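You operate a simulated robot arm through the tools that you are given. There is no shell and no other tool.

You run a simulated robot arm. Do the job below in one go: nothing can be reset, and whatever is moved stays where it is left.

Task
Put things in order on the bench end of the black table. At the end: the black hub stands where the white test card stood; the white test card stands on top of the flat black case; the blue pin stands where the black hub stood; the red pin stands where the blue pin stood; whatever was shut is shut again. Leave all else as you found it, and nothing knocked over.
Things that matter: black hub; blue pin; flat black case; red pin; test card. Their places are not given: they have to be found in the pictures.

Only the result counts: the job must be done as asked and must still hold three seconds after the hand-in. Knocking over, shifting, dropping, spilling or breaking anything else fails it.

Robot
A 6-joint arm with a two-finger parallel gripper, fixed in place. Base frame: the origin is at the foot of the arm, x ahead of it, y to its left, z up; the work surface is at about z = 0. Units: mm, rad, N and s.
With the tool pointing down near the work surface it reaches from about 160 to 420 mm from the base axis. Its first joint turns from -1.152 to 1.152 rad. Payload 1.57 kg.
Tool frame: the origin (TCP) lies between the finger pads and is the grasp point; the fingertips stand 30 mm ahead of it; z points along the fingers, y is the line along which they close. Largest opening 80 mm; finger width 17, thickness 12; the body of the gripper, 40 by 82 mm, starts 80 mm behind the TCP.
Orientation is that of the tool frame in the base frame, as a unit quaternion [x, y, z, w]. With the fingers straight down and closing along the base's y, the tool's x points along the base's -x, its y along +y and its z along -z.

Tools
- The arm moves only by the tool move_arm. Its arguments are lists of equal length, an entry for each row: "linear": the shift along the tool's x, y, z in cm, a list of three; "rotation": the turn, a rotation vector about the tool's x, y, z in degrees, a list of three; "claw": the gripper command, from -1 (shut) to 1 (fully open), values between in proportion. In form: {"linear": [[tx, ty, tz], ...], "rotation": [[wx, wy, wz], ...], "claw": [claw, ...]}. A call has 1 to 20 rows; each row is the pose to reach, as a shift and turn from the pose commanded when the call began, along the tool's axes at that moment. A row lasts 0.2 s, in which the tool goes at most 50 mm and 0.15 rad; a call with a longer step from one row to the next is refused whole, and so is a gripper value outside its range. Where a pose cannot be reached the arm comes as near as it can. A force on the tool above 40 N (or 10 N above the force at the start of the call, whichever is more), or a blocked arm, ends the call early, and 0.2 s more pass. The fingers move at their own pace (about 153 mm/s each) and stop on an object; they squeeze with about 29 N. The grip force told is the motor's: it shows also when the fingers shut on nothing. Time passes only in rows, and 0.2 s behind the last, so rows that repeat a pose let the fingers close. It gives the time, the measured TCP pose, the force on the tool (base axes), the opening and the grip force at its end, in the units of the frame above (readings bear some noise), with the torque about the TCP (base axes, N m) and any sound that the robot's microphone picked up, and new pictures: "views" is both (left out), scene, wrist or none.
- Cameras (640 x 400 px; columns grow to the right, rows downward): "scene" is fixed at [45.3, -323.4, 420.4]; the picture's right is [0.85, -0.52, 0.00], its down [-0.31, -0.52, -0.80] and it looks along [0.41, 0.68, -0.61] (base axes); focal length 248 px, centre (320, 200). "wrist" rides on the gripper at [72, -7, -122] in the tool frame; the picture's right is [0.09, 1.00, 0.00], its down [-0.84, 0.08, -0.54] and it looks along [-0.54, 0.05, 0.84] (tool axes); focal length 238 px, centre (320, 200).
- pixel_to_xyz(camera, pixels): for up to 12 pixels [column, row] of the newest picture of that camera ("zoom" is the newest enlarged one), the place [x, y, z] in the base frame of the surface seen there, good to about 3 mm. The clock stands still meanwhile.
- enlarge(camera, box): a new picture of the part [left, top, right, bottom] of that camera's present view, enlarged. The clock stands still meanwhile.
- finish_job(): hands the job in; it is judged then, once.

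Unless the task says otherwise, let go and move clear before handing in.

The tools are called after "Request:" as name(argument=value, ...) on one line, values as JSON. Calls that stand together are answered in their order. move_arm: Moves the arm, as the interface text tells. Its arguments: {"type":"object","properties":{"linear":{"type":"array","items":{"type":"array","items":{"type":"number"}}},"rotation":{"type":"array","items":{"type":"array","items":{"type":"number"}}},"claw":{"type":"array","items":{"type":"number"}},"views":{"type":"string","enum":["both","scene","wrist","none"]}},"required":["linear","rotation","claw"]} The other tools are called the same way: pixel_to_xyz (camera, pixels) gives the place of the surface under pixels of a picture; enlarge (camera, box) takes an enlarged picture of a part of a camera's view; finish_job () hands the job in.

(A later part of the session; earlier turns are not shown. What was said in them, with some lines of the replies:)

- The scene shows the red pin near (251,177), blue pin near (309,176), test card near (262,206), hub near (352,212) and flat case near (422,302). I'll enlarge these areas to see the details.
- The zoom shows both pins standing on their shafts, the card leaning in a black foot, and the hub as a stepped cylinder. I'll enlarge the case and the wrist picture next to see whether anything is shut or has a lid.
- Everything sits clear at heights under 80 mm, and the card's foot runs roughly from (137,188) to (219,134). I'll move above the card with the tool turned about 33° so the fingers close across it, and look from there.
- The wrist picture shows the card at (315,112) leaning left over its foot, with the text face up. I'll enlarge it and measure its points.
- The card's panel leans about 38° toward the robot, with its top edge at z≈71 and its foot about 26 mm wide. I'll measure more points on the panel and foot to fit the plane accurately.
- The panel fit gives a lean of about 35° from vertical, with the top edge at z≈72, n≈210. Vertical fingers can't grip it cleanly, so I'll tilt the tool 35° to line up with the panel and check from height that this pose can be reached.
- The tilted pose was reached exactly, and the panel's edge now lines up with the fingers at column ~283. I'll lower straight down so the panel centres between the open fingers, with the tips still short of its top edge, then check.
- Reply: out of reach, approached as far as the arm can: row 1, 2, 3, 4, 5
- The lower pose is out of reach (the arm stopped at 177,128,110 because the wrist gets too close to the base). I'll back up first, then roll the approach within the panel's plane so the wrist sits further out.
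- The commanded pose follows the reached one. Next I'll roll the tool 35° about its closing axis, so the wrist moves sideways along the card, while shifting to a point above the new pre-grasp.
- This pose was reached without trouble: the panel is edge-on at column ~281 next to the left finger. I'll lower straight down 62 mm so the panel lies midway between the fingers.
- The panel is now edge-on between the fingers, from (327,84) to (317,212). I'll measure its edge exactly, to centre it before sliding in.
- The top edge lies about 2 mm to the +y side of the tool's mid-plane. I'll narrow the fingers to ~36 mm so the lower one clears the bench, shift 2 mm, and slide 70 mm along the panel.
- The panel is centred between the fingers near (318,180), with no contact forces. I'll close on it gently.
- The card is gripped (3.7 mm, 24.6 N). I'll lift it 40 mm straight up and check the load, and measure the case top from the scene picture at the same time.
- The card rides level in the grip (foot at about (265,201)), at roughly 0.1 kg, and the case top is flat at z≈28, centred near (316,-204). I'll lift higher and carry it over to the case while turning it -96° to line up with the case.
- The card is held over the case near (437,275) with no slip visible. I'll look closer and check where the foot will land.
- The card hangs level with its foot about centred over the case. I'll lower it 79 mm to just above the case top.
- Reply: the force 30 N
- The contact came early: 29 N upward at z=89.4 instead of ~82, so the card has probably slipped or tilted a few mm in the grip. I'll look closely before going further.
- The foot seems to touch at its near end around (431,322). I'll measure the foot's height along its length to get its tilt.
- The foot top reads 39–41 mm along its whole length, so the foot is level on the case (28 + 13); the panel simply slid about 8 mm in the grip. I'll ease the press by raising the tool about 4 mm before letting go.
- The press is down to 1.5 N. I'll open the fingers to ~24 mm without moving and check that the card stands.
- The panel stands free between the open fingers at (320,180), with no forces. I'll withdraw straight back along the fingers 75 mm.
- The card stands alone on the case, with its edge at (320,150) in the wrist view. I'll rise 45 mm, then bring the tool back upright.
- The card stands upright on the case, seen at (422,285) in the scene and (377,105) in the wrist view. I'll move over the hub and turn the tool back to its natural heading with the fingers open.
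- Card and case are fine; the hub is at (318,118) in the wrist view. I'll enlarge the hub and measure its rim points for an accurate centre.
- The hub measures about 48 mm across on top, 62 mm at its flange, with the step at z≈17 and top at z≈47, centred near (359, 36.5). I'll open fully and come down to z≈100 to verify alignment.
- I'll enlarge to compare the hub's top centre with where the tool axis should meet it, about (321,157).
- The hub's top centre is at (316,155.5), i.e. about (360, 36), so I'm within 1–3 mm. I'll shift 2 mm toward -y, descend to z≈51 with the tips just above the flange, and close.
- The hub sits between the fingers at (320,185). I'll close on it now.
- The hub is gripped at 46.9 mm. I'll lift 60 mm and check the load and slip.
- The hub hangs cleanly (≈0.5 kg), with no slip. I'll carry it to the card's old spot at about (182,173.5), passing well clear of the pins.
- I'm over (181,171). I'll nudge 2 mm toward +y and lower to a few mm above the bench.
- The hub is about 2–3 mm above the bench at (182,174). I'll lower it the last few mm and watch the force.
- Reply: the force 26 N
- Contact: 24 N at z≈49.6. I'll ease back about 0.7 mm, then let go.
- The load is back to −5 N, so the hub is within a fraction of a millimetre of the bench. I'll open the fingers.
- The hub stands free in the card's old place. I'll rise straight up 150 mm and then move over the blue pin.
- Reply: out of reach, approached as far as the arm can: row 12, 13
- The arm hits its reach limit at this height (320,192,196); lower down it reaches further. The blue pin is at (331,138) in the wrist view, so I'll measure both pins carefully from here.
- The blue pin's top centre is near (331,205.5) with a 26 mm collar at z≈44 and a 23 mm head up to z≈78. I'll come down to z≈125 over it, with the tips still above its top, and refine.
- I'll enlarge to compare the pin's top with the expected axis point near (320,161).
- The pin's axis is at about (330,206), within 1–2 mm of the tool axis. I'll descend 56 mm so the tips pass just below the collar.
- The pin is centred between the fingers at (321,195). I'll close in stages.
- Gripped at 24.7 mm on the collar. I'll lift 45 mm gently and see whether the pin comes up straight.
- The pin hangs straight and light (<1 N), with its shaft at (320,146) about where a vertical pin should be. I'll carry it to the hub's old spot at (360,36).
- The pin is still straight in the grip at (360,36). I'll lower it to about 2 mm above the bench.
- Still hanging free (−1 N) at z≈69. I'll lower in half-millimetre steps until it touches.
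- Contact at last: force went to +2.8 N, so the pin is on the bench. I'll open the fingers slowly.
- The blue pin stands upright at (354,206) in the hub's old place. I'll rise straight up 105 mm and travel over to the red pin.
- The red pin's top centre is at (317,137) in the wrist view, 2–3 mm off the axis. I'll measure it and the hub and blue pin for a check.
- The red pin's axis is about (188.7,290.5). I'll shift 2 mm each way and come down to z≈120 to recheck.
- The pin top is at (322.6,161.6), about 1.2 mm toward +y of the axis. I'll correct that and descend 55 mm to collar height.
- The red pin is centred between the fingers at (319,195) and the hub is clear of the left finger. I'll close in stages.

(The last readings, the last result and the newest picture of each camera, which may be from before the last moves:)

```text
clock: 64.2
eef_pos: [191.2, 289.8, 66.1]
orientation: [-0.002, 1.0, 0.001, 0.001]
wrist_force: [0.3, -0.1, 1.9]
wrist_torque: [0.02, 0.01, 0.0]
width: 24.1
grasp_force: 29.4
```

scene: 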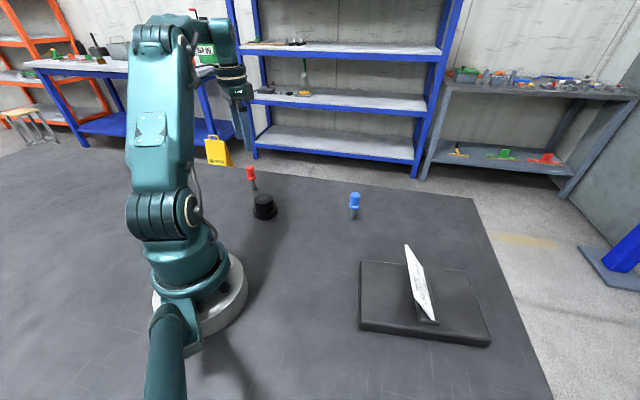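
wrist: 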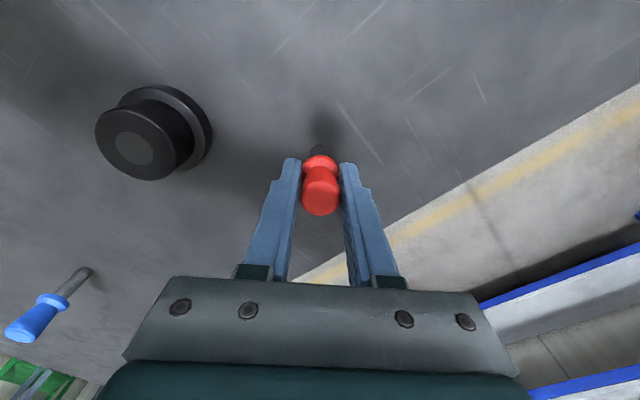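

Gripped at 24.1 mm. I'll lift 45 mm and check the pin hangs straight.

Request:
move_arm(linear=[[0, 0, -0.5], [0, 0, -1.2], [0, 0, -2.2], [0, 0, -3.4], [0, 0, -4.5], [0, 0, -4.5]], rotation=[[0, 0, 0], [0, 0, 0], [0, 0, 0], [0, 0, 0], [0, 0, 0], [0, 0, 0]], claw=[-1, -1, -1, -1, -1, -1])

Request:
enlarge(camera="wrist", box=[260, 110, 380, 230])

Request:
enlarge(camera="scene", box=[200, 120, 300, 220])

```text
clock: 65.6
eef_pos: [190.0, 290.2, 113.6]
orientation: [-0.002, 1.0, 0.001, 0.003]
wrist_force: [-0.3, -0.6, 0.2]
wrist_torque: [0.01, -0.01, 0.02]
width: 24.3
grasp_force: 28.7
```

scene: 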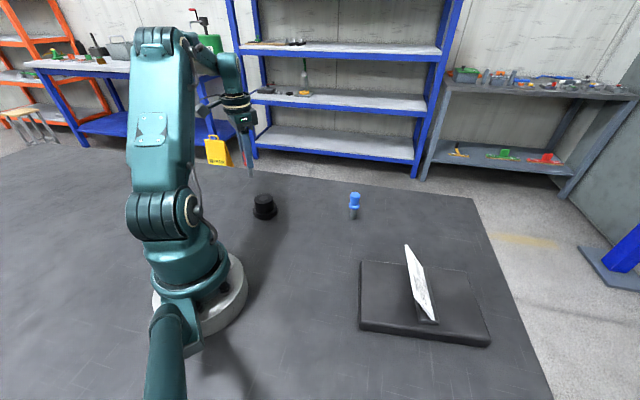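
wrist: 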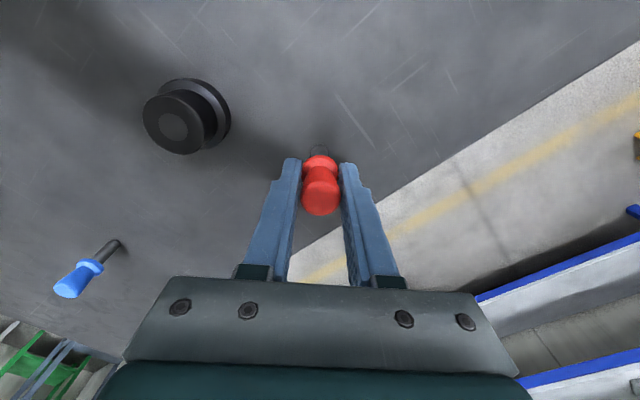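

```text
3.33 times, centred on (320, 170) of wrist
```

zoom: 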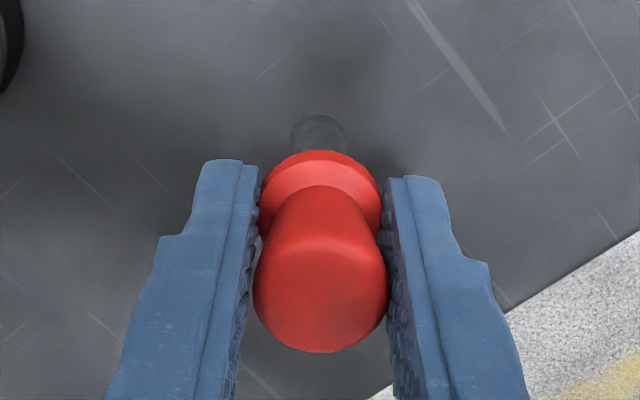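

```text
4.00 times, centred on (250, 170) of scene
```

zoom: 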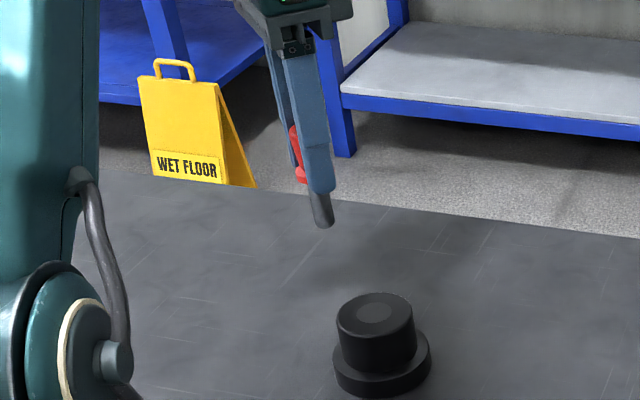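

The red pin hangs straight as well. I'll carry it to the blue pin's old place at (330.5,205.3).

Request:
move_arm(linear=[[-0.6, -0.36, 0], [-2.2, -1.33, 0], [-4.2, -2.54, 0], [-6.2, -3.75, 0], [-8.2, -4.96, 0], [-10.2, -6.17, 0], [-12.2, -7.38, 0], [-13.5, -8.16, 0], [-14.02, -8.48, 0], [-14.02, -8.48, 0], [-14.02, -8.48, 0]], rotation=[[0, 0, 0], [0, 0, 0], [0, 0, 0], [0, 0, 0], [0, 0, 0], [0, 0, 0], [0, 0, 0], [0, 0, 0], [0, 0, 0], [0, 0, 0], [0, 0, 0]], claw=[-1, -1, -1, -1, -1, -1, -1, -1, -1, -1, -1])

Request:
enlarge(camera="wrist", box=[260, 110, 380, 230])

Request:
enlarge(camera="scene", box=[260, 120, 360, 220])

```text
clock: 68.0
eef_pos: [329.4, 204.9, 113.1]
orientation: [-0.002, 1.0, 0.0, 0.002]
wrist_force: [0.2, 0.3, -0.8]
wrist_torque: [0.02, -0.02, 0.0]
width: 24.5
grasp_force: 29.2
```

scene: 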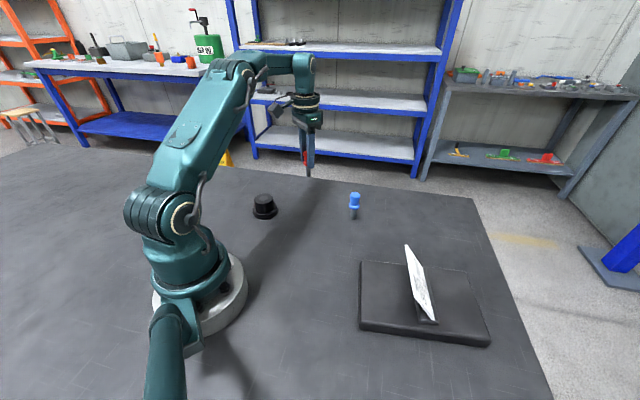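
wrist: 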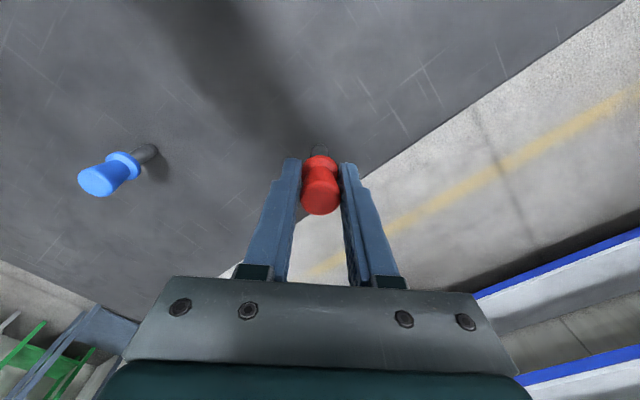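

```text
3.33 times, centred on (320, 170) of wrist
```

zoom: 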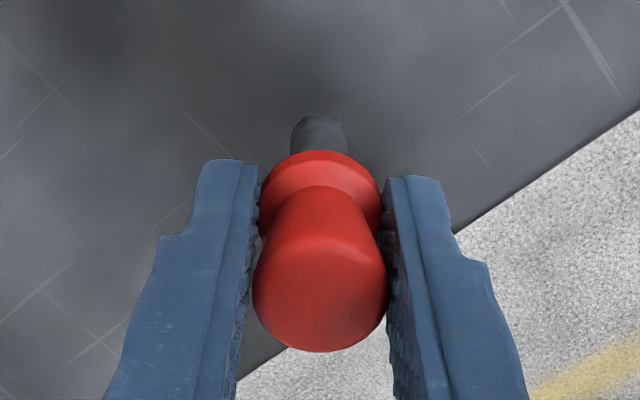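

```text
4.00 times, centred on (310, 170) of scene
```

zoom: 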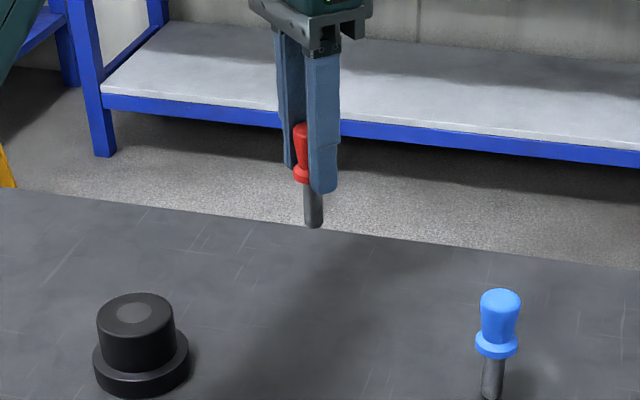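

The red pin's tip matches where the blue one was to within ~2 mm (scene zoom (314,227) vs (317,228)). I'll shift 1.2 mm in +x and lower to just above the bench.

Request:
move_arm(linear=[[-0.12, 0, 1.0], [-0.12, 0, 2.0], [-0.12, 0, 3.0], [-0.12, 0, 3.8], [-0.12, 0, 4.25], [-0.12, 0, 4.25]], rotation=[[0, 0, 0], [0, 0, 0], [0, 0, 0], [0, 0, 0], [0, 0, 0], [0, 0, 0]], claw=[-1, -1, -1, -1, -1, -1], views="none")

Request:
move_arm(linear=[[0, 0, 0.05], [0, 0, 0.1], [0, 0, 0.15], [0, 0, 0.15]], rotation=[[0, 0, 0], [0, 0, 0], [0, 0, 0], [0, 0, 0]], claw=[-1, -1, -1, -1], views="none")

```text
clock: 69.4
eef_pos: [329.4, 205.9, 70.0]
orientation: [-0.001, 1.0, 0.0, 0.002]
wrist_force: [0.7, -0.7, -0.8]
wrist_torque: [0.01, -0.02, -0.01]
width: 24.4
grasp_force: 28.6
```

```text
clock: 70.4
eef_pos: [330.7, 205.4, 69.1]
orientation: [-0.002, 1.0, 0.0, 0.001]
wrist_force: [-0.2, -0.9, -1.3]
wrist_torque: [0.01, 0.01, 0.02]
width: 24.3
grasp_force: 29.2
```

Still free (about −1 N) at z≈69. I'll keep lowering in small steps until the force rises.

Request:
move_arm(linear=[[0, 0, 0.04], [0, 0, 0.08], [0, 0, 0.08]], rotation=[[0, 0, 0], [0, 0, 0], [0, 0, 0]], claw=[-1, -1, -1], views="none")

```text
clock: 71.2
eef_pos: [330.7, 204.4, 67.7]
orientation: [-0.002, 1.0, 0.001, 0.002]
wrist_force: [0.4, -0.4, -0.8]
wrist_torque: [0.02, -0.01, 0.0]
width: 24.1
grasp_force: 29.0
```

Request:
move_arm(linear=[[0, 0, 0.03], [0, 0, 0.06], [0, 0, 0.06]], rotation=[[0, 0, 0], [0, 0, 0], [0, 0, 0]], claw=[-1, -1, -1], views="none")

```text
clock: 72.0
eef_pos: [330.6, 206.0, 68.1]
orientation: [-0.001, 1.0, 0.0, 0.002]
wrist_force: [0.3, -0.2, -0.1]
wrist_torque: [-0.02, -0.06, -0.01]
width: 24.1
grasp_force: 29.7
```

Request:
move_arm(linear=[[0, 0, 0.03], [0, 0, 0.05], [0, 0, 0.05]], rotation=[[0, 0, 0], [0, 0, 0], [0, 0, 0]], claw=[-1, -1, -1], views="none")

```text
clock: 72.8
eef_pos: [330.1, 205.6, 67.5]
orientation: [-0.002, 1.0, 0.001, 0.003]
wrist_force: [-0.8, 0.9, 7.4]
wrist_torque: [0.11, 0.06, 0.01]
width: 24.4
grasp_force: 29.0
```

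Contact at +7.4 N: the red pin is on the bench. I'll ease off slightly and open slowly.

Request:
move_arm(linear=[[0, 0, -0.02], [0, 0, -0.02], [0, 0, -0.02], [0, 0, -0.02], [0, 0, -0.02], [0, 0, -0.02], [0, 0, -0.02], [0, 0, -0.02]], rotation=[[0, 0, 0], [0, 0, 0], [0, 0, 0], [0, 0, 0], [0, 0, 0], [0, 0, 0], [0, 0, 0], [0, 0, 0]], claw=[-1, -0.38, -0.35, -0.3, -0.2, 0.2, 0.8, 0.8])

Request:
enlarge(camera="scene", box=[260, 140, 380, 230])

```text
clock: 74.6
eef_pos: [330.6, 205.3, 67.0]
orientation: [-0.001, 1.0, 0.001, 0.002]
wrist_force: [0.8, 0.2, -0.5]
wrist_torque: [0.02, -0.04, -0.01]
width: 71.9
grasp_force: 0.1
```

scene: 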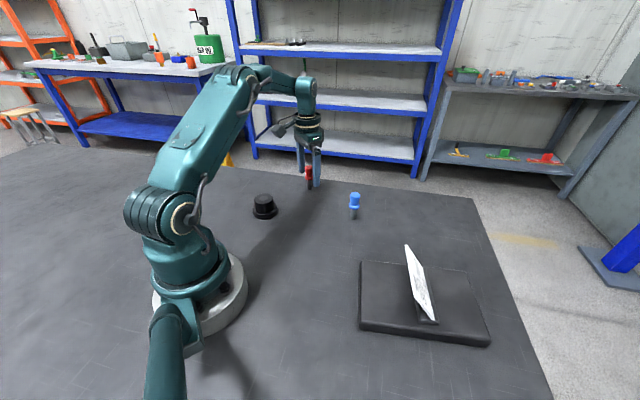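
wrist: 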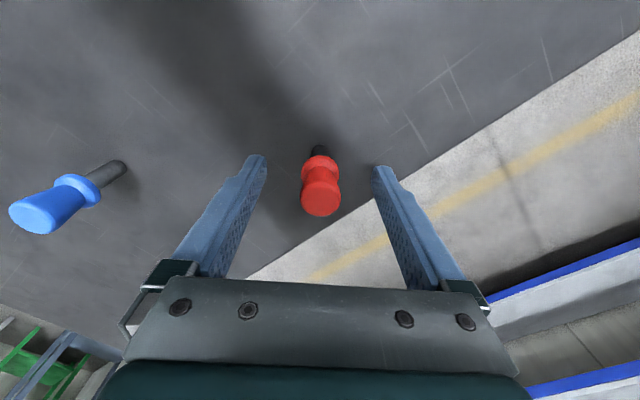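

```text
4.44 times, centred on (320, 185) of scene
```

zoom: 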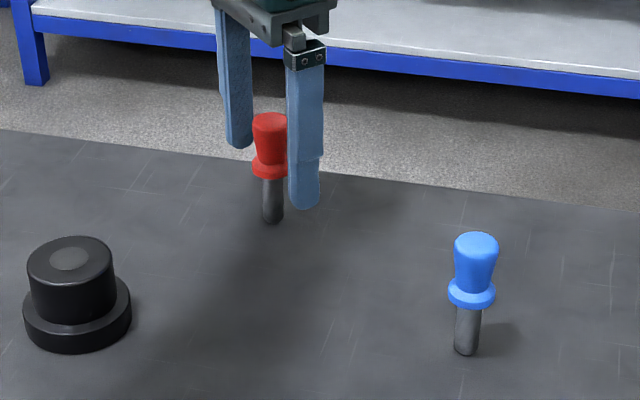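

The red pin stands upright at (309,177). I'll rise 50 mm to clear its head, then pull back and up toward the middle for a final look.

Request:
move_arm(linear=[[0, 0, -1.0], [0, 0, -2.5], [0, 0, -4.0], [0, 0, -5.0], [0.5, -0.5, -5.3], [2.0, -2.5, -6.5], [4.0, -5.0, -8.0], [6.0, -8.0, -10.0], [7.5, -11.5, -12.0], [8.0, -15.0, -14.0], [8.0, -18.0, -15.0], [8.0, -20.0, -15.5], [8.0, -20.0, -15.5]], rotation=[[0, 0, 0], [0, 0, 0], [0, 0, 0], [0, 0, 0], [0, 0, 0], [0, 0, 0], [0, 0, 0], [0, 0, 0], [0, 0, 0], [0, 0, 0], [0, 0, 0], [0, 0, 0], [0, 0, 0]], claw=[0.8, 0.8, 0.8, 0.8, 0.8, 0.8, 0.8, 0.8, 0.8, 0.8, 0.8, 0.8, 0.8])

Request:
enlarge(camera="scene", box=[220, 150, 390, 256])

Request:
enlarge(camera="scene", box=[340, 230, 500, 350])

```text
clock: 77.4
eef_pos: [250.4, 3.7, 220.5]
orientation: [-0.002, 1.0, 0.0, 0.002]
wrist_force: [0.0, -0.1, 0.2]
wrist_torque: [0.02, -0.03, -0.02]
width: 71.8
grasp_force: 0.0
```

scene: 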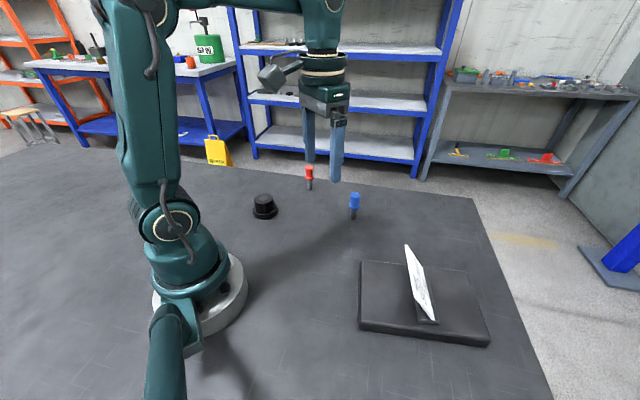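
wrist: 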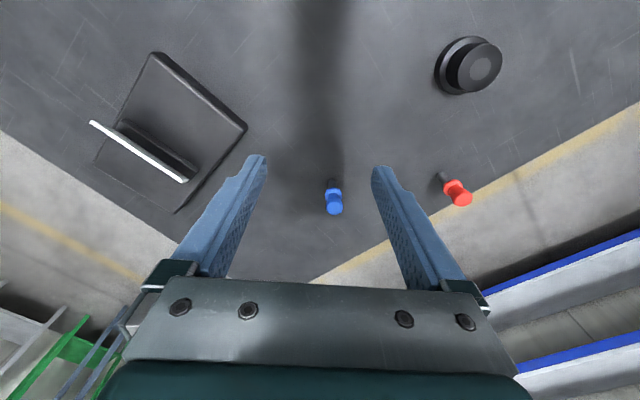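

```text
3.76 times, centred on (305, 203) of scene
```

zoom: 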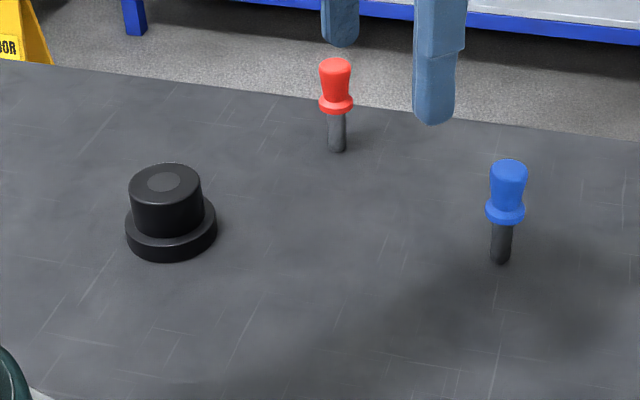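

```text
3.33 times, centred on (420, 290) of scene
```

zoom: 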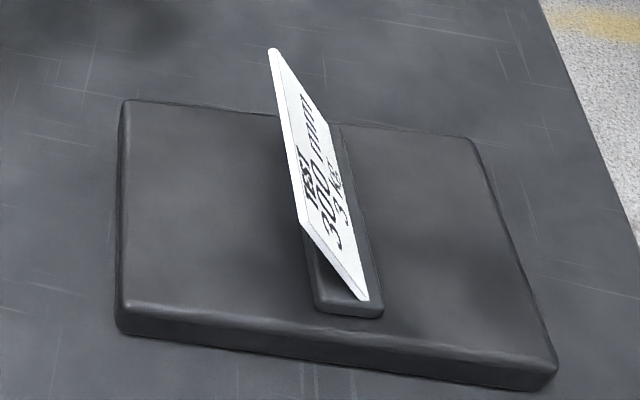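

The final pictures match the job. The red pin is exactly where the blue one was (zoom (336,60)–(337,150)), the blue pin's foot is at the hub's old base centre (500,262), and the hub is on the card's old footprint (171,235). The card stands level on the unmoved case, nothing was opened, and the arm is clear, so I'm handing in.

Request:
finish_job()

```text
The job is handed in.
```

The job is done and handed in; in the last pictures before hand-in everything was standing and the arm was clear.

- **Test card:** it stands level on top of the flat black case, and the case has not moved. I turned the card about 96° from its original heading to line it up with the case. It shifted about 8 mm in the grip while being carried.
- **Black hub:** it stands where the card stood, centred on the old footprint at about (182, 174) mm.
- **Blue pin:** it stands upright where the hub stood, at about (360, 35) mm.
- **Red pin:** it stands upright where the blue pin stood, at about (330, 205) mm. In the scene picture it lines up with the blue pin's original position.

I saw no lid or door and opened nothing, so there was nothing to shut again. Nothing else was touched or knocked over.
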